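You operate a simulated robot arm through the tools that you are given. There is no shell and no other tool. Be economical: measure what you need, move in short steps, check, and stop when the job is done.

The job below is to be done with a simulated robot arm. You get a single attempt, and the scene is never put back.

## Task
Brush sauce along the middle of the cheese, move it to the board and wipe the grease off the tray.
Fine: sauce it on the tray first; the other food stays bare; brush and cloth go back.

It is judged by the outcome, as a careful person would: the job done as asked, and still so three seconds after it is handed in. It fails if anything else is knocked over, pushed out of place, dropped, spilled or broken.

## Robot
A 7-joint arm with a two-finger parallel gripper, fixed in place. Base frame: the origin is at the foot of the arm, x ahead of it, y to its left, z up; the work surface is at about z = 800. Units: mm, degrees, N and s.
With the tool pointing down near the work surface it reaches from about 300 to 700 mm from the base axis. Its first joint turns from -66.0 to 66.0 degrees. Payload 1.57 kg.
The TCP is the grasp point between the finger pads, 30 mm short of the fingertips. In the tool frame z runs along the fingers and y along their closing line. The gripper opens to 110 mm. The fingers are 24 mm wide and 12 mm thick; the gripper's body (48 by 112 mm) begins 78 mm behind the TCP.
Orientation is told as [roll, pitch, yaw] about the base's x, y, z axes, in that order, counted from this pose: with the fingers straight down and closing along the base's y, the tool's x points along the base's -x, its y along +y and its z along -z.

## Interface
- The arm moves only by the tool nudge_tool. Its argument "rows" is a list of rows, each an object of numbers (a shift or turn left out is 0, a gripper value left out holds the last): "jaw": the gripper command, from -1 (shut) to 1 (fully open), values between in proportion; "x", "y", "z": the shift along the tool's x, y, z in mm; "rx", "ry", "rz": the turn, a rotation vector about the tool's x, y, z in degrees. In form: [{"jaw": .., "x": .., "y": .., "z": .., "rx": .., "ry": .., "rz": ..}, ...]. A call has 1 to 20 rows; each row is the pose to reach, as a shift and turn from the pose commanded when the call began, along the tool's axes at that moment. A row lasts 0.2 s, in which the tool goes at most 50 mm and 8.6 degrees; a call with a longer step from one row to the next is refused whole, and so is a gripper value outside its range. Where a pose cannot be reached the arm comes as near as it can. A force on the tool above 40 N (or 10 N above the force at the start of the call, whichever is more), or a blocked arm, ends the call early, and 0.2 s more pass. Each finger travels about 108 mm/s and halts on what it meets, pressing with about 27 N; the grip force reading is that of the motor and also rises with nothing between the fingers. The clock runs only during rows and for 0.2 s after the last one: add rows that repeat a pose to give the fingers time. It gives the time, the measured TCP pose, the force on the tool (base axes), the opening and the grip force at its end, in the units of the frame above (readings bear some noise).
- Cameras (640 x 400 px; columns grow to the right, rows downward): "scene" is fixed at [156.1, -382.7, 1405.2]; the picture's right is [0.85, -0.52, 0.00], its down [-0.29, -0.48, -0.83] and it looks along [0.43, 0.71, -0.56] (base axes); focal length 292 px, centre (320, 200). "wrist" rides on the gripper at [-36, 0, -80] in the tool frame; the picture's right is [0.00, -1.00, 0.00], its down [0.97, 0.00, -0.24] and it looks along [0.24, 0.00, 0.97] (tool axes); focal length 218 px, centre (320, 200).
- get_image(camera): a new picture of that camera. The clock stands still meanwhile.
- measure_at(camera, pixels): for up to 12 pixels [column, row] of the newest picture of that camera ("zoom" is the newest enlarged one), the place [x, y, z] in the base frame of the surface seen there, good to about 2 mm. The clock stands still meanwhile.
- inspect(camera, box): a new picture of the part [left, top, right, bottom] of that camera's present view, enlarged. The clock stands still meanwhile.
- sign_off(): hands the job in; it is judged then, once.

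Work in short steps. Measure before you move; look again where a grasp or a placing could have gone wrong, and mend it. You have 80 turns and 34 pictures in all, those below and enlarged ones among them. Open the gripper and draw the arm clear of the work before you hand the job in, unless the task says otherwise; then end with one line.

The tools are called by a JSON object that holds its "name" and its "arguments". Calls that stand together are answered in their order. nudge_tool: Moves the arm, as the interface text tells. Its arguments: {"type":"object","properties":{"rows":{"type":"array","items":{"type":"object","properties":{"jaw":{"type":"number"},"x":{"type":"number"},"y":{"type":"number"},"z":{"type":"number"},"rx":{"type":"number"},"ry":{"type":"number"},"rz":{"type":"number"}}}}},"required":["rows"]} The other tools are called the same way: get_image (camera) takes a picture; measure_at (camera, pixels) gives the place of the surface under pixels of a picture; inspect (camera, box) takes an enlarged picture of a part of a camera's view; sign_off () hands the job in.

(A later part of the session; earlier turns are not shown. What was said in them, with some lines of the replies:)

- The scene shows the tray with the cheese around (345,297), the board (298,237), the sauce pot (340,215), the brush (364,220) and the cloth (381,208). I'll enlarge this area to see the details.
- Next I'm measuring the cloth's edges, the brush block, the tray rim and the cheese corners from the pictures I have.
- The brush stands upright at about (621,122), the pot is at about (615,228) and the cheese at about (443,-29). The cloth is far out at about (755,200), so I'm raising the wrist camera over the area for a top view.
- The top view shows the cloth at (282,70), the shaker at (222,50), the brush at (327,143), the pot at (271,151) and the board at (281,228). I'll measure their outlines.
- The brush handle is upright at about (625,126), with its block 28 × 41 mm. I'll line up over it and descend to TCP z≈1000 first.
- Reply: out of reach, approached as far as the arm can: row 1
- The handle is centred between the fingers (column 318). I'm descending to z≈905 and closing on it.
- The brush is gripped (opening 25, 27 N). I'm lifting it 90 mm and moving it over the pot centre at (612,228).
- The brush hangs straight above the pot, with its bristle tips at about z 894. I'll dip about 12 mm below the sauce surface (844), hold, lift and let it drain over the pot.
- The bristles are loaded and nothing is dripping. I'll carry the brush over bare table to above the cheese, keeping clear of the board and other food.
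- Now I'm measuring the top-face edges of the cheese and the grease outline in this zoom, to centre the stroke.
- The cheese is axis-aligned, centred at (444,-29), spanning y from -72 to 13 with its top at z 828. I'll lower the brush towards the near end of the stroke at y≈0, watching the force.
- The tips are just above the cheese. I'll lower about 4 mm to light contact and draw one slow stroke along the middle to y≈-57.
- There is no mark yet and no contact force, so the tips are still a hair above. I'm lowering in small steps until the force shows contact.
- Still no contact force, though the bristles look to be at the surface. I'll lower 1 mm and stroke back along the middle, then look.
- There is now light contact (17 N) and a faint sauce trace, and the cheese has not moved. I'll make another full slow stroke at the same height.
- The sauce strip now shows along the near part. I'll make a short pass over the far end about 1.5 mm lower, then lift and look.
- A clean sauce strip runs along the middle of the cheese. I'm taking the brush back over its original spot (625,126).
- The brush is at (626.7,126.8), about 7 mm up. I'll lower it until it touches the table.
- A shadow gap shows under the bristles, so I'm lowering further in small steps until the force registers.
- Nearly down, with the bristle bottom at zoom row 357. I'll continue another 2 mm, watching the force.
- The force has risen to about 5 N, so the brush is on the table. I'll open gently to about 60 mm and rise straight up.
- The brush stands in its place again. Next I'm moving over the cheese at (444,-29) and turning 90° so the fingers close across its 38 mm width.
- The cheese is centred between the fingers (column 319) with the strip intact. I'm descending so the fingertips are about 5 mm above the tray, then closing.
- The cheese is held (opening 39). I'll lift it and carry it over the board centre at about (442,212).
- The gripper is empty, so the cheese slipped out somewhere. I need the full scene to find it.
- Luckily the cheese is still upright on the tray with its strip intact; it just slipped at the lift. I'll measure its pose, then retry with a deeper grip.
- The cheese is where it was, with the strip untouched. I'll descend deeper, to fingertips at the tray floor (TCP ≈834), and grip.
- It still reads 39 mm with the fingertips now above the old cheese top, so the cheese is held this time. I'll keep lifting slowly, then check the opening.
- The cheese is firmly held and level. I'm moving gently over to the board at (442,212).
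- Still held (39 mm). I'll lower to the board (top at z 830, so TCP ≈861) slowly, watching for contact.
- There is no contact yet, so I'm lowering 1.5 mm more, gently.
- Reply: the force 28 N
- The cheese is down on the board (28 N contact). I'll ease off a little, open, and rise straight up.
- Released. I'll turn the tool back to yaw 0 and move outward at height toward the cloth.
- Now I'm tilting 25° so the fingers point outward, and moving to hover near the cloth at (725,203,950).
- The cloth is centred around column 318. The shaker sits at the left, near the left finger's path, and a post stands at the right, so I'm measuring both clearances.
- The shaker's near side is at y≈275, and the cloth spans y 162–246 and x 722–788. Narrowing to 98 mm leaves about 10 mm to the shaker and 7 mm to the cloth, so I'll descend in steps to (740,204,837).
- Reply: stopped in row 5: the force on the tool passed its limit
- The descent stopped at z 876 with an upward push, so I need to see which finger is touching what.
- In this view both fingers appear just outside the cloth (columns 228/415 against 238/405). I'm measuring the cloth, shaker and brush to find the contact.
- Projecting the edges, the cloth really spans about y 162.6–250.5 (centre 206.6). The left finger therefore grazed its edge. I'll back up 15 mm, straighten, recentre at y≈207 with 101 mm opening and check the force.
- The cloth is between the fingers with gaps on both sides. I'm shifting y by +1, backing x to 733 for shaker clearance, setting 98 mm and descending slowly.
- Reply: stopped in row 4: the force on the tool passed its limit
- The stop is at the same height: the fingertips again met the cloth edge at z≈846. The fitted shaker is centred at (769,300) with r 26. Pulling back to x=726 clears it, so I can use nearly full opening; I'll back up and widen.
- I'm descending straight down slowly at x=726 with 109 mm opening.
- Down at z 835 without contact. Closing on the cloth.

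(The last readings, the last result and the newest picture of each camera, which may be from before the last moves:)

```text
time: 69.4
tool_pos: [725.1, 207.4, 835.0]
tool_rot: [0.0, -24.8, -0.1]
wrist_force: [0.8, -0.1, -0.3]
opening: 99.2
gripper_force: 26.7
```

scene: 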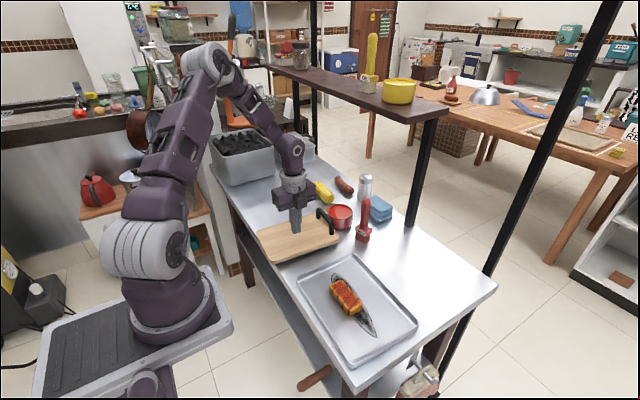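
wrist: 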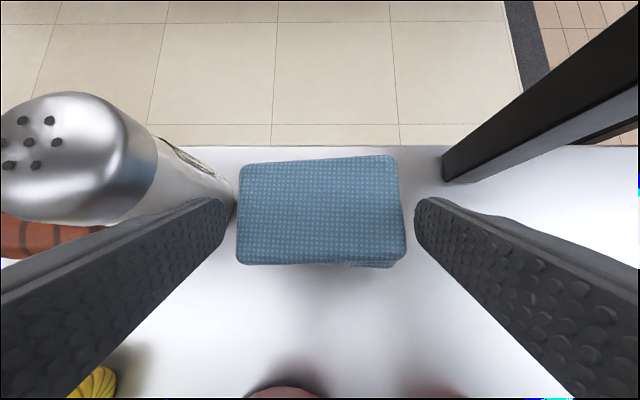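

Gripped at 99 mm, which explains the earlier contacts. I'll lift slowly about 80 mm straight up.

{"name": "nudge_tool", "arguments": {"rows": [{"x": -1.7, "z": -3.6}, {"x": -4.2, "z": -9}, {"x": -8.5, "z": -18.1}, {"x": -12.7, "z": -27.2}, {"x": -17, "z": -36.3}, {"x": -21, "z": -45.3}, {"x": -27, "z": -58}, {"x": -34, "z": -72.5}, {"x": -34, "z": -72.5}]}}

{"name": "inspect", "arguments": {"camera": "scene", "box": [330, 140, 430, 220]}}

```text
time: 71.4
tool_pos: [725.8, 207.4, 915.6]
tool_rot: [-0.1, -24.8, -0.1]
wrist_force: [-0.2, -0.9, 0.2]
opening: 99.4
gripper_force: 26.9
```

```text
5.00 times, centred on (380, 180) of scene
```

zoom: 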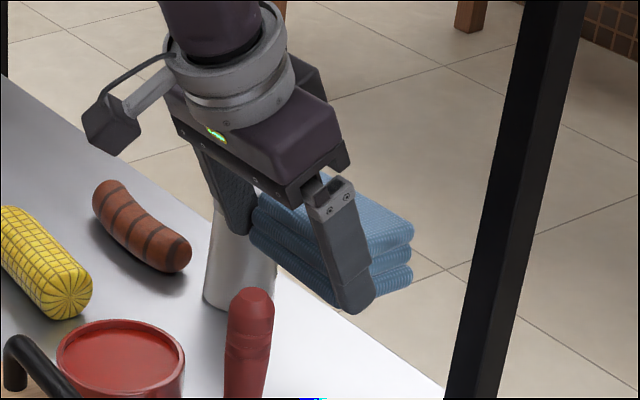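

The cloth is held level and the shaker is undisturbed. I'll raise it well above the brush, move over the tray and turn 90° so the cloth's wide side spans the grease and the fingers stay off the tray rims.

{"name": "nudge_tool", "arguments": {"rows": [{"x": -14, "z": -30}, {"x": -28, "z": -61}, {"x": -43, "z": -92}, {"x": -57, "z": -122}, {"x": -37, "y": -13, "z": -131, "rx": 3.4, "rz": 7.25}, {"x": -17, "y": -27, "z": -141, "rx": 6.8, "rz": 14.5}, {"x": 3, "y": -40, "z": -150, "rx": 10.1, "rz": 21.75}, {"x": 24, "y": -53, "z": -160, "rx": 13.5, "rz": 29}, {"x": 44, "y": -67, "z": -169, "rx": 16.9, "rz": 36.3}, {"x": 64, "y": -80, "z": -179, "rx": 20.3, "rz": 43.5}, {"x": 84, "y": -94, "z": -188, "rx": 23.7, "rz": 50.8}, {"x": 104, "y": -107, "z": -198, "rx": 27, "rz": 58}, {"x": 125, "y": -120, "z": -207, "rx": 30.4, "rz": 65.3}, {"x": 145, "y": -134, "z": -217, "rx": 33.8, "rz": 72.5}, {"x": 165, "y": -147, "z": -226, "rx": 36.6, "rz": 78.5}, {"x": 165, "y": -147, "z": -226, "rx": 38.03, "rz": 81.57}, {"x": 165, "y": -147, "z": -226, "rx": 38.03, "rz": 81.57}]}}

```text
time: 72.2
tool_pos: [720.4, 207.3, 993.3]
tool_rot: [-0.4, -23.1, -0.2]
wrist_force: [-1.2, -1.2, -4.8]
opening: 99.1
gripper_force: 27.3
stopped in row 3: the force on the tool passed its limit (the readings are from after the stop); the commanded pose is now the measured one
```

The lift stopped at z≈993 with a downward push, probably the shelf above, though the cloth is still held. I'll drop slightly and pull straight back toward the robot, which passes over the pot only.

{"name": "nudge_tool", "arguments": {"rows": [{"x": 3, "z": 7}, {"x": 22, "z": 0, "ry": -1}, {"x": 50, "z": -11, "ry": -1.9}, {"x": 80, "z": -25, "ry": -1.9}, {"x": 115, "z": -40, "ry": -1.9}, {"x": 150, "z": -55, "ry": -1.9}, {"x": 150, "z": -55, "ry": -1.9}]}}

{"name": "measure_at", "arguments": {"camera": "scene", "pixels": [[345, 100], [300, 80], [430, 125], [330, 88], [375, 112]]}}

```text
time: 73.8
tool_pos: [560.2, 206.2, 985.8]
tool_rot: [-0.4, -25.1, -0.3]
wrist_force: [-0.2, -0.4, -0.3]
opening: 99.1
gripper_force: 27.2
```

```text
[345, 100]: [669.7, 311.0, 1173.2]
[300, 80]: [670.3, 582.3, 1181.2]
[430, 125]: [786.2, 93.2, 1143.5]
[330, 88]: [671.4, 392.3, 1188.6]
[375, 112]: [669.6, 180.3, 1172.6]
```

The shelf edge is at x≈670, z≈1172, so I'll stay low when far out. Now at (560,206,986) with the cloth held, I'm moving back and then over the tray while turning 90°.

{"name": "nudge_tool", "arguments": {"rows": [{"x": 24, "z": -22}, {"x": 47, "z": -44}, {"x": 69, "z": -65}, {"x": 80, "z": -70, "y": -10, "rx": 3.4, "rz": 7.25}, {"x": 80.7, "z": -70.7, "y": -25, "rx": 6.8, "rz": 14.5}, {"x": 80.7, "z": -70.7, "y": -40, "rx": 10.1, "rz": 21.75}, {"x": 80.7, "z": -70.7, "y": -55, "rx": 13.5, "rz": 29}, {"x": 80.7, "z": -70.7, "y": -70, "rx": 16.9, "rz": 36.3}, {"x": 80.7, "z": -70.7, "y": -85, "rx": 20.3, "rz": 43.5}, {"x": 80.7, "z": -70.7, "y": -100, "rx": 23.7, "rz": 50.8}, {"x": 80.7, "z": -70.7, "y": -115, "rx": 27, "rz": 58}, {"x": 80.7, "z": -70.7, "y": -130, "rx": 30.4, "rz": 65.3}, {"x": 80.7, "z": -70.7, "y": -136, "rx": 33.8, "rz": 72.5}, {"x": 80.7, "z": -70.7, "y": -136, "rx": 36.6, "rz": 78.5}, {"x": 80.7, "z": -70.7, "y": -136, "rx": 38.03, "rz": 81.57}, {"x": 80.7, "z": -70.7, "y": -136, "rx": 38.03, "rz": 81.57}]}}

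```text
time: 77.2
tool_pos: [457.4, 72.7, 1016.8]
tool_rot: [0.0, -25.5, -90.4]
wrist_force: [-0.5, 0.1, -0.4]
opening: 99.2
gripper_force: 27.3
```

The cloth is over the tray, with the tilt now toward -y. I'll lower to about 9 mm above the tray floor at y≈57, x≈459.

{"name": "nudge_tool", "arguments": {"rows": [{"x": 15, "y": 2, "z": 40}, {"x": 30, "y": 2, "z": 80}, {"x": 43, "y": 2, "z": 118}, {"x": 52, "y": 2, "z": 143}, {"x": 58.2, "y": 2, "z": 160.4}, {"x": 58.2, "y": 2, "z": 160.4}]}}

{"name": "inspect", "arguments": {"camera": "scene", "box": [270, 210, 430, 340]}}

```text
time: 78.6
tool_pos: [459.4, 56.4, 846.3]
tool_rot: [0.1, -25.3, -90.3]
wrist_force: [0.1, -0.2, -0.2]
opening: 99.2
gripper_force: 26.7
```

```text
3.08 times, centred on (350, 275) of scene
```

zoom: 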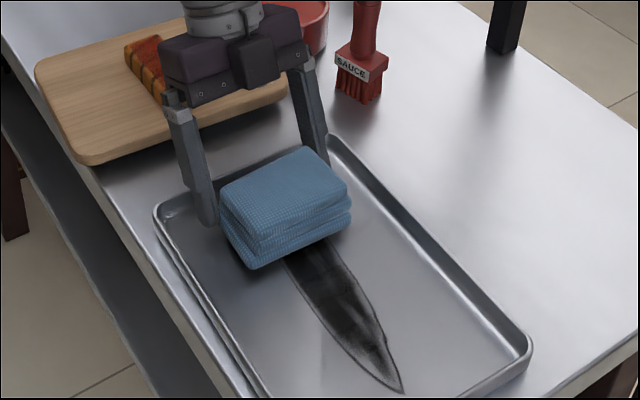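

The cloth is level over the near end of the grease. I'm lowering to touch the tray floor.

{"name": "nudge_tool", "arguments": {"rows": [{"x": 2.1, "z": 4.5}, {"x": 3, "z": 6.3}, {"x": 3.4, "z": 7.25}, {"x": 3.4, "z": 7.25}]}}

```text
time: 79.6
tool_pos: [458.3, 56.3, 839.2]
tool_rot: [0.1, -25.4, -90.3]
wrist_force: [-1.2, -0.1, 2.9]
opening: 98.8
gripper_force: 27.0
```

Light contact (3 N). I'll press about 1 mm more and wipe slowly toward -y along the grease.

{"name": "nudge_tool", "arguments": {"rows": [{"x": 0.4, "z": 0.9}, {"x": -10.5, "z": 6}, {"x": -21.4, "z": 11}, {"x": -32.2, "z": 16.1}, {"x": -43.1, "z": 21.2}, {"x": -54, "z": 26.3}, {"x": -64.9, "z": 31.3}, {"x": -75.7, "z": 36.4}, {"x": -86.6, "z": 41.5}, {"x": -97.5, "z": 46.5}, {"x": -108.4, "z": 51.6}, {"x": -119.2, "z": 56.7}, {"x": -130.1, "z": 61.8}, {"x": -132.5, "z": 63}, {"x": -132.5, "z": 63}]}}

```text
time: 82.8
tool_pos: [459.2, -90.8, 838.8]
tool_rot: [-0.1, -25.4, -90.2]
wrist_force: [0.1, 0.1, 0.0]
opening: 99.1
gripper_force: 26.7
```

The force reads zero at this end, so I'll press 1.5 mm lower and wipe back toward +y.

{"name": "nudge_tool", "arguments": {"rows": [{"x": 0.6, "z": 1.4}, {"x": 11.5, "z": -3.7}, {"x": 22.4, "z": -8.8}, {"x": 33.2, "z": -13.8}, {"x": 44.1, "z": -18.9}, {"x": 55, "z": -24}, {"x": 65.9, "z": -29.1}, {"x": 76.7, "z": -34.1}, {"x": 87.6, "z": -39.2}, {"x": 98.5, "z": -44.3}, {"x": 109.4, "z": -49.3}, {"x": 120.2, "z": -54.4}, {"x": 131.1, "z": -59.5}, {"x": 134.5, "z": -61.2}, {"x": 134.5, "z": -61.2}]}}

```text
time: 86.0
tool_pos: [459.6, 57.3, 836.4]
tool_rot: [0.0, -25.3, -90.3]
wrist_force: [1.0, -8.8, 30.7]
opening: 99.2
gripper_force: 27.3
```

Firm contact now (31 N). I'll make another pass to -y at this height, then lift and look.

{"name": "nudge_tool", "arguments": {"rows": [{"x": -10.9, "z": 5.1}, {"x": -21.8, "z": 10.1}, {"x": -32.6, "z": 15.2}, {"x": -43.5, "z": 20.3}, {"x": -54.4, "z": 25.4}, {"x": -65.3, "z": 30.4}, {"x": -76.1, "z": 35.5}, {"x": -87, "z": 40.6}, {"x": -97.9, "z": 45.6}, {"x": -108.8, "z": 50.7}, {"x": -119.6, "z": 55.8}, {"x": -130.5, "z": 60.9}, {"x": -134.5, "z": 62.7}, {"x": -134.5, "z": 62.7}]}}

```text
time: 89.0
tool_pos: [458.8, -92.2, 837.5]
tool_rot: [0.0, -25.4, -90.3]
wrist_force: [-0.2, 0.3, 0.4]
opening: 99.2
gripper_force: 26.7
```

Contact is light at this end, so I'll lower 1.5 mm more, check and wipe back over this half before lifting.

{"name": "nudge_tool", "arguments": {"rows": [{"x": 0.4, "z": 0.9}, {"x": 0.7, "z": 1.4}, {"x": 0.7, "z": 1.4}]}}

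```text
time: 89.8
tool_pos: [458.6, -92.4, 836.6]
tool_rot: [0.1, -25.4, -90.2]
wrist_force: [-1.2, 1.6, 11.9]
opening: 99.1
gripper_force: 26.4
```

There is 12 N contact here. I'll wipe back over this half, lift, and move up toward the far side so the tray can be seen.

{"name": "nudge_tool", "arguments": {"rows": [{"x": 10.9, "z": -5.1}, {"x": 21.8, "z": -10.1}, {"x": 32.6, "z": -15.2}, {"x": 43.5, "z": -20.3}, {"x": 54.4, "z": -25.4}, {"x": 65.3, "z": -30.4}, {"x": 57, "z": -48.5}, {"x": 44, "z": -76}, {"x": 45, "z": -115}, {"x": 60, "z": -155}, {"x": 75, "z": -195}, {"x": 80.6, "z": -217}, {"x": 80.6, "z": -217}]}}

{"name": "inspect", "arguments": {"camera": "scene", "box": [270, 210, 430, 340]}}

```text
time: 92.6
tool_pos: [460.2, 74.7, 999.3]
tool_rot: [-0.1, -25.4, -90.3]
wrist_force: [0.2, 0.0, 0.3]
opening: 99.1
gripper_force: 26.5
```

```text
3.08 times, centred on (350, 275) of scene
```

zoom: 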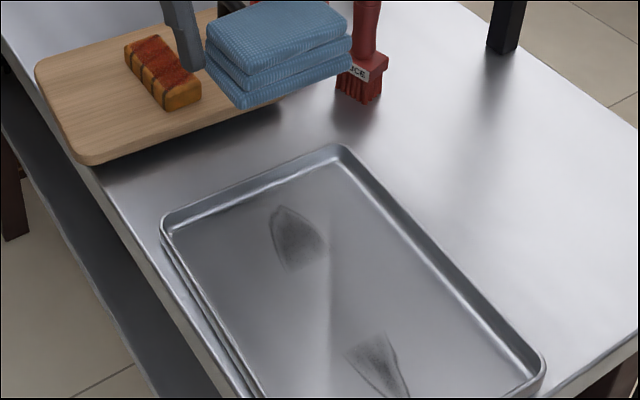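

The middle is clean, but faint grease remains at both ends, around (298,238) and (377,365). The tray may have slid a few mm, so I'll measure both.

{"name": "measure_at", "arguments": {"camera": "zoom", "pixels": [[272, 208], [328, 252], [284, 270], [283, 206], [346, 350], [385, 333], [406, 395], [375, 385], [165, 222], [342, 148], [541, 362], [300, 164]]}}

```text
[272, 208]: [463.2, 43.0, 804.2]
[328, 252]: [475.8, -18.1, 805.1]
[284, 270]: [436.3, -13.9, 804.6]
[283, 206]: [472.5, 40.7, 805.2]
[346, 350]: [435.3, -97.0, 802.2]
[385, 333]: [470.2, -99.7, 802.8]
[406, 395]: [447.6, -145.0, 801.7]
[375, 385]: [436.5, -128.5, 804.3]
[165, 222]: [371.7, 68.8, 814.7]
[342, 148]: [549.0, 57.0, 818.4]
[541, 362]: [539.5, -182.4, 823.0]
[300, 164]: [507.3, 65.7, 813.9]
```

The tray slid about 9 mm toward -y, and the remaining patches are at y -18..43 and y -97..-147. I'll rewipe the far patch with light pressure and measure the force first.

{"name": "nudge_tool", "arguments": {"rows": [{"x": -15, "y": -1, "z": 35}, {"x": -30, "y": -3, "z": 75}, {"x": -46, "y": -3, "z": 115}, {"x": -62, "y": -3, "z": 155}, {"x": -77, "y": -3, "z": 188}, {"x": -85, "y": -3, "z": 209}, {"x": -83, "y": -3, "z": 216}, {"x": -82.7, "y": -3, "z": 218}, {"x": -82.7, "y": -3, "z": 218}]}}

```text
time: 94.6
tool_pos: [455.7, -94.6, 836.9]
tool_rot: [0.0, -25.4, -90.3]
wrist_force: [-0.9, -0.2, 4.5]
opening: 99.0
gripper_force: 26.8
```

There is 4.5 N contact. I'll press 0.8 mm more and rub back and forth over the far patch.

{"name": "nudge_tool", "arguments": {"rows": [{"x": 0.3, "z": 0.7}, {"x": 12.4, "z": -4.9}, {"x": 24.5, "z": -10.6}, {"x": 36.5, "z": -16.2}, {"x": 24.5, "z": -10.6}, {"x": 12.4, "z": -4.9}, {"x": 0.3, "z": 0.7}, {"x": -2, "z": 1.8}, {"x": 12.4, "z": -4.9}, {"x": 24.5, "z": -10.6}, {"x": 36.5, "z": -16.2}, {"x": 24.5, "z": -10.6}, {"x": 12.4, "z": -4.9}, {"x": 0.3, "z": 0.7}, {"x": -2, "z": 1.8}, {"x": 12.4, "z": -4.9}, {"x": 24.5, "z": -10.6}, {"x": 36.5, "z": -16.2}, {"x": 36.5, "z": -16.2}]}}

```text
time: 95.7
tool_pos: [456.5, -56.4, 837.9]
tool_rot: [0.1, -25.4, -90.3]
wrist_force: [-2.6, 1.7, 10.4]
opening: 99.1
gripper_force: 26.1
stopped in row 5: the force on the tool passed its limit (the readings are from after the stop); the commanded pose is now the measured one
```

The force spiked on reversing. I'll only wipe on the +y strokes, which also draw the tray back, and return slightly lifted.

{"name": "nudge_tool", "arguments": {"rows": [{"x": -1.7, "z": -3.6}, {"x": -19, "z": 4.5}, {"x": -36.7, "z": 12.7}, {"x": -35, "z": 16.3}, {"x": -34.6, "z": 17.2}, {"x": -27.4, "z": 13.8}, {"x": -20.1, "z": 10.4}, {"x": -12.9, "z": 7.0}, {"x": -5.6, "z": 3.7}, {"x": 1.6, "z": 0.3}, {"x": 8.8, "z": -3.1}, {"x": 7.1, "z": -6.7}, {"x": 7.1, "z": -6.7}]}}

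```text
time: 97.6
tool_pos: [456.3, -69.0, 836.9]
tool_rot: [0.0, -25.5, -90.3]
wrist_force: [-1.1, 1.4, 10.8]
opening: 99.2
gripper_force: 27.1
stopped in row 9: the force on the tool passed its limit (the readings are from after the stop); the commanded pose is now the measured one
```

I'm pressing slightly too hard, so I'll ease up 0.8 mm and stroke slowly all the way to the near patch at y≈50.

{"name": "nudge_tool", "arguments": {"rows": [{"x": -0.3, "z": -0.7}, {"x": 6.9, "z": -4.1}, {"x": 14.2, "z": -7.5}, {"x": 21.4, "z": -10.9}, {"x": 28.7, "z": -14.2}, {"x": 35.9, "z": -17.6}, {"x": 43.2, "z": -21}, {"x": 50.4, "z": -24.4}, {"x": 57.7, "z": -27.8}, {"x": 64.9, "z": -31.1}, {"x": 72.2, "z": -34.5}, {"x": 79.4, "z": -37.9}, {"x": 86.7, "z": -41.3}, {"x": 93.9, "z": -44.7}, {"x": 101.2, "z": -48}, {"x": 107, "z": -50.7}, {"x": 107, "z": -50.7}]}}

```text
time: 101.2
tool_pos: [457.0, 48.8, 836.2]
tool_rot: [0.2, -25.7, -90.4]
wrist_force: [-0.7, -12.0, 32.3]
opening: 99.6
gripper_force: 26.9
```

The contact is good. I'll lift a little, return to y≈-6 and stroke over the near patch twice.

{"name": "nudge_tool", "arguments": {"rows": [{"x": -1.7, "z": -3.6}, {"x": -26, "z": 8}, {"x": -51.5, "z": 19.6}, {"x": -50.1, "z": 22.5}, {"x": -42.8, "z": 19.1}, {"x": -35.6, "z": 15.7}, {"x": -28.3, "z": 12.3}, {"x": -21.1, "z": 8.9}, {"x": -13.8, "z": 5.6}, {"x": -6.6, "z": 2.2}, {"x": -0.3, "z": -0.7}, {"x": -1.7, "z": -3.6}, {"x": -26, "z": 8}, {"x": -51.5, "z": 19.6}]}}

```text
time: 104.2
tool_pos: [457.4, -5.8, 838.7]
tool_rot: [0.2, -25.6, -90.3]
wrist_force: [0.6, 0.2, -0.4]
opening: 98.9
gripper_force: 26.9
```

Second stroke over the near patch, then lifted, heading to the far end for another light pass there.

{"name": "nudge_tool", "arguments": {"rows": [{"x": 1.3, "z": 2.8}, {"x": 8.6, "z": -0.6}, {"x": 15.8, "z": -4}, {"x": 23.1, "z": -7.3}, {"x": 30.3, "z": -10.7}, {"x": 37.6, "z": -14.1}, {"x": 44.8, "z": -17.5}, {"x": 51.5, "z": -20.6}, {"x": 49.8, "z": -24.2}, {"x": 20, "z": -14}, {"x": -20, "z": 5}, {"x": -60, "z": 23.5}, {"x": -83, "z": 34.3}, {"x": -83, "z": 34.3}]}}

```text
time: 107.2
tool_pos: [457.0, -95.1, 844.6]
tool_rot: [0.1, -25.5, -90.3]
wrist_force: [0.2, 0.7, -0.1]
opening: 99.3
gripper_force: 27.2
```

Two light strokes over the far patch from here, lowering to z≈837.

{"name": "nudge_tool", "arguments": {"rows": [{"x": 3.2, "z": 7}, {"x": 3.2, "z": 7}, {"x": 10.4, "z": 3.6}, {"x": 17.7, "z": 0.2}, {"x": 24.9, "z": -3.1}, {"x": 32.2, "z": -6.5}, {"x": 39.4, "z": -9.9}, {"x": 36, "z": -16}, {"x": 18, "z": -8}, {"x": 0, "z": 0}, {"x": 3.2, "z": 7}, {"x": 10.4, "z": 3.6}, {"x": 17.7, "z": 0.2}, {"x": 24.9, "z": -3.1}, {"x": 32.2, "z": -6.5}, {"x": 39.4, "z": -9.9}, {"x": 39.4, "z": -9.9}]}}

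```text
time: 110.8
tool_pos: [457.2, -54.9, 836.8]
tool_rot: [0.1, -25.4, -90.3]
wrist_force: [0.6, 0.1, -0.9]
opening: 99.0
gripper_force: 27.1
```

The force is near zero here, so I'll repeat 0.8 mm lower, stroke through to the near end, and then lift to view.

{"name": "nudge_tool", "arguments": {"rows": [{"x": -1.3, "z": -2.7}, {"x": -20, "z": 6}, {"x": -37.5, "z": 14.2}, {"x": -35.9, "z": 17.7}, {"x": -28.6, "z": 14.3}, {"x": -21.4, "z": 10.9}, {"x": -14.1, "z": 7.5}, {"x": -6.9, "z": 4.1}, {"x": 0.4, "z": 0.8}, {"x": 7.6, "z": -2.6}, {"x": 14.9, "z": -6}, {"x": 14.9, "z": -6}]}}

```text
time: 113.4
tool_pos: [456.8, -39.8, 837.2]
tool_rot: [0.1, -25.4, -90.4]
wrist_force: [-0.5, -6.1, 17.3]
opening: 99.0
gripper_force: 26.7
```

Good contact (17 N). I'm continuing the stroke to y≈48, then lifting to look.

{"name": "nudge_tool", "arguments": {"rows": [{"x": 9, "z": -4.2}, {"x": 18.1, "z": -8.5}, {"x": 27.2, "z": -12.7}, {"x": 36.2, "z": -16.9}, {"x": 45.3, "z": -21.1}, {"x": 54.4, "z": -25.4}, {"x": 63.4, "z": -29.6}, {"x": 72.5, "z": -33.8}, {"x": 79.7, "z": -37.2}, {"x": 71, "z": -55}, {"x": 55, "z": -90}, {"x": 40, "z": -130}, {"x": 32, "z": -170}, {"x": 36, "z": -196}, {"x": 36, "z": -196}]}}

{"name": "inspect", "arguments": {"camera": "scene", "box": [270, 210, 430, 340]}}

```text
time: 115.1
tool_pos: [457.9, 30.4, 836.2]
tool_rot: [0.1, -25.6, -90.4]
wrist_force: [-1.5, 1.8, 8.2]
opening: 99.0
gripper_force: 27.1
stopped in row 8: the force on the tool passed its limit (the readings are from after the stop); the commanded pose is now the measured one
```

```text
3.08 times, centred on (350, 275) of scene
```

zoom: 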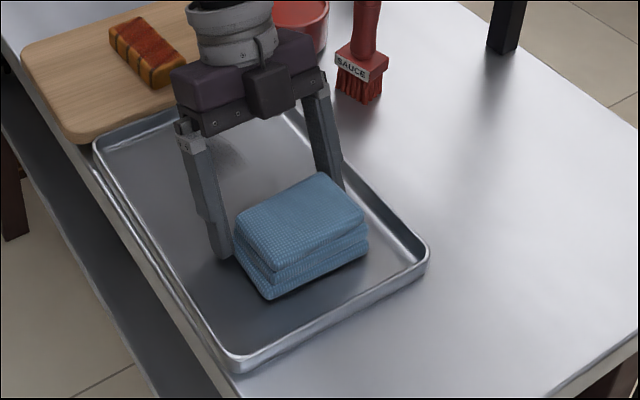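

The last strokes dragged the tray far toward +y, against the board. I'm measuring the tray, the board and the remaining grease now.

{"name": "measure_at", "arguments": {"camera": "zoom", "pixels": [[425, 245], [98, 140], [232, 362], [300, 120], [80, 138], [22, 50], [160, 50], [225, 160], [235, 145], [260, 90], [300, 10], [350, 310]]}}

```text
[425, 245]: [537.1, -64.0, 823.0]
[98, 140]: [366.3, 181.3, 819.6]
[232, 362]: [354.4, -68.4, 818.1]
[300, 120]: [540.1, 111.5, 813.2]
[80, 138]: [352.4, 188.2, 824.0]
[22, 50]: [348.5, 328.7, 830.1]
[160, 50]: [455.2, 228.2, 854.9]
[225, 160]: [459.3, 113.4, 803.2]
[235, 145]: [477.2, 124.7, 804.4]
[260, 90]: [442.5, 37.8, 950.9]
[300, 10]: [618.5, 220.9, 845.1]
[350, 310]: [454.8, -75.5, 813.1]
```

The tray has moved about +106 mm and nudged the board about +36 mm with the cheese on it. I'll push the tray back by its -y rim using the cloth's front edge, with light contact so this stroke wipes too.

{"name": "nudge_tool", "arguments": {"rows": [{"x": -0.4, "z": -0.9}, {"x": -9.5, "z": 3.3}, {"x": -18.5, "z": 7.6}, {"x": -27.6, "z": 11.8}, {"x": -36.7, "z": 16}, {"x": -45.7, "z": 20.2}, {"x": -54.8, "z": 24.5}, {"x": -63.8, "z": 28.7}, {"x": -72.9, "z": 32.9}, {"x": -82, "z": 37.1}, {"x": -91, "z": 41.4}, {"x": -100.1, "z": 45.6}, {"x": -109.2, "z": 49.8}, {"x": -116, "z": 53}, {"x": -116, "z": 53}]}}

{"name": "measure_at", "arguments": {"camera": "scene", "pixels": [[420, 322], [415, 325], [345, 362], [300, 285], [296, 280], [410, 310], [380, 270], [338, 240], [300, 247], [260, 232], [335, 300], [325, 290]]}}

```text
time: 118.3
tool_pos: [457.2, -96.3, 838.6]
tool_rot: [0.2, -25.6, -90.4]
wrist_force: [0.1, 1.5, -1.2]
opening: 99.3
gripper_force: 27.3
```

```text
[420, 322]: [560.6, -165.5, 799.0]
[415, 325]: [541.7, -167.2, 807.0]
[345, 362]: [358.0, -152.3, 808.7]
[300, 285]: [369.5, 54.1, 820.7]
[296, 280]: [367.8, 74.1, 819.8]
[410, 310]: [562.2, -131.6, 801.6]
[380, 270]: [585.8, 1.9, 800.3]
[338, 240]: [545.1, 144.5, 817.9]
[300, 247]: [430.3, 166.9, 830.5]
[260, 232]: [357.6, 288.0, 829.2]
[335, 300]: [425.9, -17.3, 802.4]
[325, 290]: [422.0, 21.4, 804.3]
```

A +y reaction at the end shows the rim was reached and the tray pushed back. Next I'll lift slightly, go to the near end and wipe the leftover near patch with a -y stroke.

{"name": "nudge_tool", "arguments": {"rows": [{"x": -3.4, "z": -7.3}, {"x": 33, "z": -24}, {"x": 69, "z": -41}, {"x": 105, "z": -58}, {"x": 128.9, "z": -69}, {"x": 131.5, "z": -63}, {"x": 133, "z": -60.2}, {"x": 133.1, "z": -60}, {"x": 125.8, "z": -56.6}, {"x": 118.6, "z": -53.2}, {"x": 111.3, "z": -49.8}, {"x": 104.1, "z": -46.5}, {"x": 96.8, "z": -43.1}, {"x": 89.6, "z": -39.7}, {"x": 82.3, "z": -36.3}, {"x": 75.1, "z": -32.9}, {"x": 67.8, "z": -29.6}, {"x": 60.6, "z": -26.2}, {"x": 60.6, "z": -26.2}]}}

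```text
time: 120.2
tool_pos: [458.4, 49.7, 835.4]
tool_rot: [0.1, -25.5, -90.3]
wrist_force: [-2.3, 2.8, 10.5]
opening: 99.1
gripper_force: 26.6
stopped in row 9: the force on the tool passed its limit (the readings are from after the stop); the commanded pose is now the measured one
```

There was too much pressure at the start, so I'll ease up 1 mm and stroke -y over the near patch.

{"name": "nudge_tool", "arguments": {"rows": [{"x": -0.4, "z": -0.9}, {"x": -7.7, "z": 2.5}, {"x": -14.9, "z": 5.9}, {"x": -22.2, "z": 9.2}, {"x": -29.4, "z": 12.6}, {"x": -36.7, "z": 16}, {"x": -43.9, "z": 19.4}, {"x": -51.2, "z": 22.8}, {"x": -58.4, "z": 26.1}, {"x": -65.7, "z": 29.5}, {"x": -69, "z": 26}, {"x": -35, "z": 10}, {"x": -3, "z": -5}, {"x": -0.4, "z": -0.9}, {"x": -9.5, "z": 3.3}, {"x": -18.5, "z": 7.6}, {"x": -27.6, "z": 11.8}, {"x": -36.7, "z": 16}, {"x": -45.7, "z": 20.2}, {"x": -54.8, "z": 24.5}]}}

```text
time: 124.4
tool_pos: [458.3, -11.5, 836.6]
tool_rot: [0.1, -25.5, -90.4]
wrist_force: [-0.2, -0.5, -0.6]
opening: 99.0
gripper_force: 26.8
```

I'll lift the cloth clear and take the last picture so the tray, board and leftover grease can all be measured.

{"name": "nudge_tool", "arguments": {"rows": [{"x": -8, "z": -18}, {"x": -20, "z": -45}, {"x": -25, "z": -85}, {"x": -15, "z": -120}, {"x": 0, "z": -155}, {"x": 8.6, "z": -185}, {"x": 8.6, "z": -185}]}}

{"name": "inspect", "arguments": {"camera": "scene", "box": [240, 170, 440, 370]}}

```text
time: 126.0
tool_pos: [458.4, 77.4, 999.9]
tool_rot: [0.1, -25.6, -90.5]
wrist_force: [-0.1, 0.1, -1.1]
opening: 99.0
gripper_force: 26.4
```

```text
2.00 times, centred on (340, 270) of scene
```

zoom: 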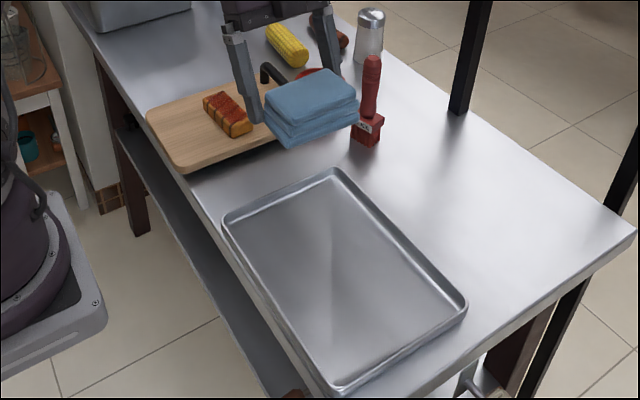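

The tray is now clean, with no grease visible. I'm measuring the tray and board edges against their original places.

{"name": "measure_at", "arguments": {"camera": "zoom", "pixels": [[224, 217], [333, 170], [465, 302], [335, 387], [345, 180], [183, 170], [150, 117], [263, 70], [280, 78], [226, 114], [208, 150], [370, 60]]}}

```text
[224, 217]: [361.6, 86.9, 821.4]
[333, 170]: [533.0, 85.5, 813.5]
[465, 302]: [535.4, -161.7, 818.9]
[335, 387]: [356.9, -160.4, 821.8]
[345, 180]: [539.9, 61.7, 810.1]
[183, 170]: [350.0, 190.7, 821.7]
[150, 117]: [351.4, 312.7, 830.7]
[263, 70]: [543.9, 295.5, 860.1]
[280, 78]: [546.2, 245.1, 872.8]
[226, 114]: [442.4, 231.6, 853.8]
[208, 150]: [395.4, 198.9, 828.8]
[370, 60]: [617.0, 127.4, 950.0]
```

The tray is back within about 9 mm and clean; the board still sits about 39 mm toward +y. First I'll return the cloth, turning the tool back to yaw 0 over the board at height.

{"name": "nudge_tool", "arguments": {"rows": [{"x": 5, "z": -10, "rx": -3.5, "rz": -7.4}, {"x": 18, "z": -18, "rx": -6.9, "rz": -14.9}, {"x": 30, "z": -24, "rx": -10.4, "rz": -22.3}, {"x": 42, "z": -30, "rx": -13.9, "rz": -29.8}, {"x": 54, "z": -36, "rx": -17.4, "rz": -37.2}, {"x": 66, "z": -43, "rx": -20.8, "rz": -44.7}, {"x": 78, "z": -50, "rx": -24.3, "rz": -52.1}, {"x": 90, "z": -57, "rx": -27.8, "rz": -59.6}, {"x": 102, "z": -63, "rx": -31.3, "rz": -67}, {"x": 112, "z": -68, "rx": -34.7, "rz": -74.5}, {"x": 117.8, "z": -71.5, "rx": -38.2, "rz": -82}, {"x": 117.8, "z": -71.5, "rx": -38.2, "rz": -82}, {"x": 117.8, "z": -71.5, "rx": -38.2, "rz": -82}]}}

{"name": "measure_at", "arguments": {"camera": "zoom", "pixels": [[180, 105], [190, 98], [200, 94], [210, 90], [220, 86], [230, 83], [225, 160], [240, 156], [255, 152], [205, 165], [160, 113], [262, 68]]}}

```text
time: 128.8
tool_pos: [459.3, 213.9, 1015.4]
tool_rot: [-0.7, -25.0, 0.6]
wrist_force: [0.4, -0.2, -1.2]
opening: 99.3
gripper_force: 26.7
```

```text
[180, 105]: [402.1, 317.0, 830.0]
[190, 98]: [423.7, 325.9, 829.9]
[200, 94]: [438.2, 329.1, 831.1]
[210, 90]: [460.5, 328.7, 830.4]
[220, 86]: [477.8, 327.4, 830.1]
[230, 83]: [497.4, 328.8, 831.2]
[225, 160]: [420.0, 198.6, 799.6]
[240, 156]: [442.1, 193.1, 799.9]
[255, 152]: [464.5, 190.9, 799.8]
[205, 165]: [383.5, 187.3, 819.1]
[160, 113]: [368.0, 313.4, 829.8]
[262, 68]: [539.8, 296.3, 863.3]
```

I'm at (459,214,1015) with the cloth held. I'll go out on a path that keeps the fingers clear of the brush and under the shelf, to hover at (725,205,915).

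{"name": "nudge_tool", "arguments": {"rows": [{"x": -27, "z": 24}, {"x": -54, "z": 48}, {"x": -79, "z": 71}, {"x": -103, "z": 90}, {"x": -127, "z": 109}, {"x": -151.6, "z": 128}, {"x": -164, "y": -2, "z": 148}, {"x": -176.9, "y": -4, "z": 167.9, "rx": -0.7}, {"x": -187, "y": -7, "z": 187, "rx": -0.7}, {"x": -197.6, "y": -9, "z": 205.5, "rx": -0.7, "rz": 0.6}, {"x": -197.6, "y": -9, "z": 205.5, "rx": -0.7, "rz": 0.6}]}}

```text
time: 131.2
tool_pos: [725.3, 204.9, 912.5]
tool_rot: [0.4, -25.1, -0.3]
wrist_force: [-0.1, -0.4, -1.3]
opening: 99.3
gripper_force: 27.2
5 turns are left
```

The cloth is over its spot. I'll lower it to the table at z≈835.5, then open fully and rise straight up.

{"name": "nudge_tool", "arguments": {"rows": [{"x": 8.5, "z": 18}, {"x": 17, "z": 36.3}, {"x": 24, "z": 52}, {"x": 29, "z": 62}, {"x": 31.3, "z": 67}, {"x": 32.5, "z": 69.8}, {"x": 32.5, "z": 69.8}]}}

{"name": "nudge_tool", "arguments": {"rows": [{"jaw": 0.9}, {"jaw": 1}, {"jaw": 1}, {"jaw": 1}, {"x": -3.4, "z": -7.3}, {"x": -10, "z": -21.7}, {"x": -17, "z": -36.3}, {"x": -25, "z": -54}, {"x": -34, "z": -72.5}, {"x": -34, "z": -72.5}]}}

```text
time: 132.8
tool_pos: [724.7, 205.3, 835.0]
tool_rot: [0.4, -25.1, -0.3]
wrist_force: [-0.9, 0.4, -1.2]
opening: 98.9
gripper_force: 27.2
```

```text
time: 135.0
tool_pos: [724.4, 204.4, 916.5]
tool_rot: [0.4, -25.1, -0.3]
wrist_force: [0.0, 0.2, -1.4]
opening: 110.2
gripper_force: 0.0
4 turns are left
```

The cloth is back and released. With the gripper narrowed, I'll retreat past the brush and swing round to above the far (+y) side of the board, to push it gently back.

{"name": "nudge_tool", "arguments": {"rows": [{"x": 21.1, "y": 5, "z": -37.4, "jaw": 0.5}, {"x": 46.8, "y": 10, "z": -77}, {"x": 74.3, "y": 11, "z": -100.9}, {"x": 98.1, "y": 11, "z": -120.8}, {"x": 119, "y": 11, "z": -132.8}, {"x": 149, "y": 11, "z": -147}, {"x": 149, "y": 11, "z": -147}]}}

{"name": "nudge_tool", "arguments": {"rows": [{"x": 6, "y": 14, "z": -3, "rx": 3.3, "rz": 7.1}, {"x": 12, "y": 28, "z": -6, "rx": 6.7, "rz": 14.3}, {"x": 18, "y": 41, "z": -8, "rx": 10, "rz": 21.4}, {"x": 24, "y": 55, "z": -11, "rx": 13.3, "rz": 28.5}, {"x": 30, "y": 69, "z": -14, "rx": 16.6, "rz": 35.7}, {"x": 36, "y": 83, "z": -17, "rx": 20, "rz": 42.8}, {"x": 42, "y": 97, "z": -20, "rx": 23.3, "rz": 49.9}, {"x": 48, "y": 111, "z": -22, "rx": 26.6, "rz": 57.1}, {"x": 54, "y": 125, "z": -25, "rx": 29.9, "rz": 64.2}, {"x": 60, "y": 140, "z": -28, "rx": 33.3, "rz": 71.3}, {"x": 66, "y": 155, "z": -31, "rx": 36.6, "rz": 78.5}, {"x": 70, "y": 165, "z": -33, "rx": 39.9, "rz": 85.6}, {"x": 70, "y": 165, "z": -33, "rx": 39.9, "rz": 85.6}]}}

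```text
time: 136.6
tool_pos: [526.8, 213.5, 985.8]
tool_rot: [0.5, -25.1, -0.3]
wrist_force: [0.1, -0.5, -0.6]
opening: 82.6
gripper_force: 0.0
```

```text
time: 139.4
tool_pos: [446.1, 364.7, 987.5]
tool_rot: [0.0, -24.6, -94.7]
wrist_force: [0.2, 0.2, -0.2]
opening: 82.2
gripper_force: 0.0
out of reach, approached as far as the arm can: row 12, 13
3 turns are left
```

The arm reached (446,365), which leaves the fingertips about 10 mm beyond the board's edge (y≈331). I'll descend straight down beside it to TCP z≈842.

{"name": "nudge_tool", "arguments": {"rows": [{"x": -10.9, "z": 5.1}, {"x": 4, "z": 38}, {"x": 20, "z": 71}, {"x": 33, "z": 99}, {"x": 43, "z": 120}, {"x": 48, "z": 131}, {"x": 50, "z": 135.6}, {"x": 50, "z": 135.6}]}}

```text
time: 141.2
tool_pos: [444.6, 355.5, 842.1]
tool_rot: [0.1, -24.7, -94.5]
wrist_force: [-0.2, 4.9, 6.6]
opening: 82.5
gripper_force: 0.3
2 turns are left
```

The fingertips are just touching the board's edge at tip height, below its top. I'll push it gently back about 37 mm, back off, and rise clear.

{"name": "nudge_tool", "arguments": {"rows": [{"x": -7.3, "z": 3.4}, {"x": -12.7, "z": 5.9}, {"x": -18.1, "z": 8.5}, {"x": -23.6, "z": 11}, {"x": -29, "z": 13.5}, {"x": -34.4, "z": 16.1}, {"x": -39.9, "z": 18.6}, {"x": -43.5, "z": 20.3}, {"x": -43.5, "z": 20.3}]}}

{"name": "nudge_tool", "arguments": {"rows": [{"x": 5.4, "z": -2.5}, {"x": 10.9, "z": -5.1}, {"x": 2, "z": -23}, {"x": -12, "z": -55}, {"x": -28, "z": -90}, {"x": -44, "z": -122}, {"x": -56.7, "z": -150}, {"x": -56.7, "z": -150}]}}

```text
time: 143.2
tool_pos: [442.9, 307.5, 842.1]
tool_rot: [0.1, -24.6, -94.5]
wrist_force: [0.5, 5.0, 8.4]
opening: 82.3
gripper_force: 0.0
```

```text
time: 145.0
tool_pos: [442.5, 316.9, 1002.0]
tool_rot: [0.1, -24.6, -94.6]
wrist_force: [-0.5, -1.1, 0.8]
opening: 82.4
gripper_force: 0.0
1 turns are left
```

The arm is clear, the gripper is open and this is the last turn, so I'm handing the job in. The board ended about 10 mm past its starting place by my estimate, and the tray was about 9 mm off at the last check.

{"name": "sign_off", "arguments": {}}

```text
The job is handed in.
```

The cheese was sauced along its middle on the tray and moved to the board; the tray looked clean in the last picture, and the brush and cloth were put back. Wiping had dragged the tray and shoved the board about 4 cm; I pushed both back to within roughly 1 cm, but I had no pictures left to check the board or the returned cloth.
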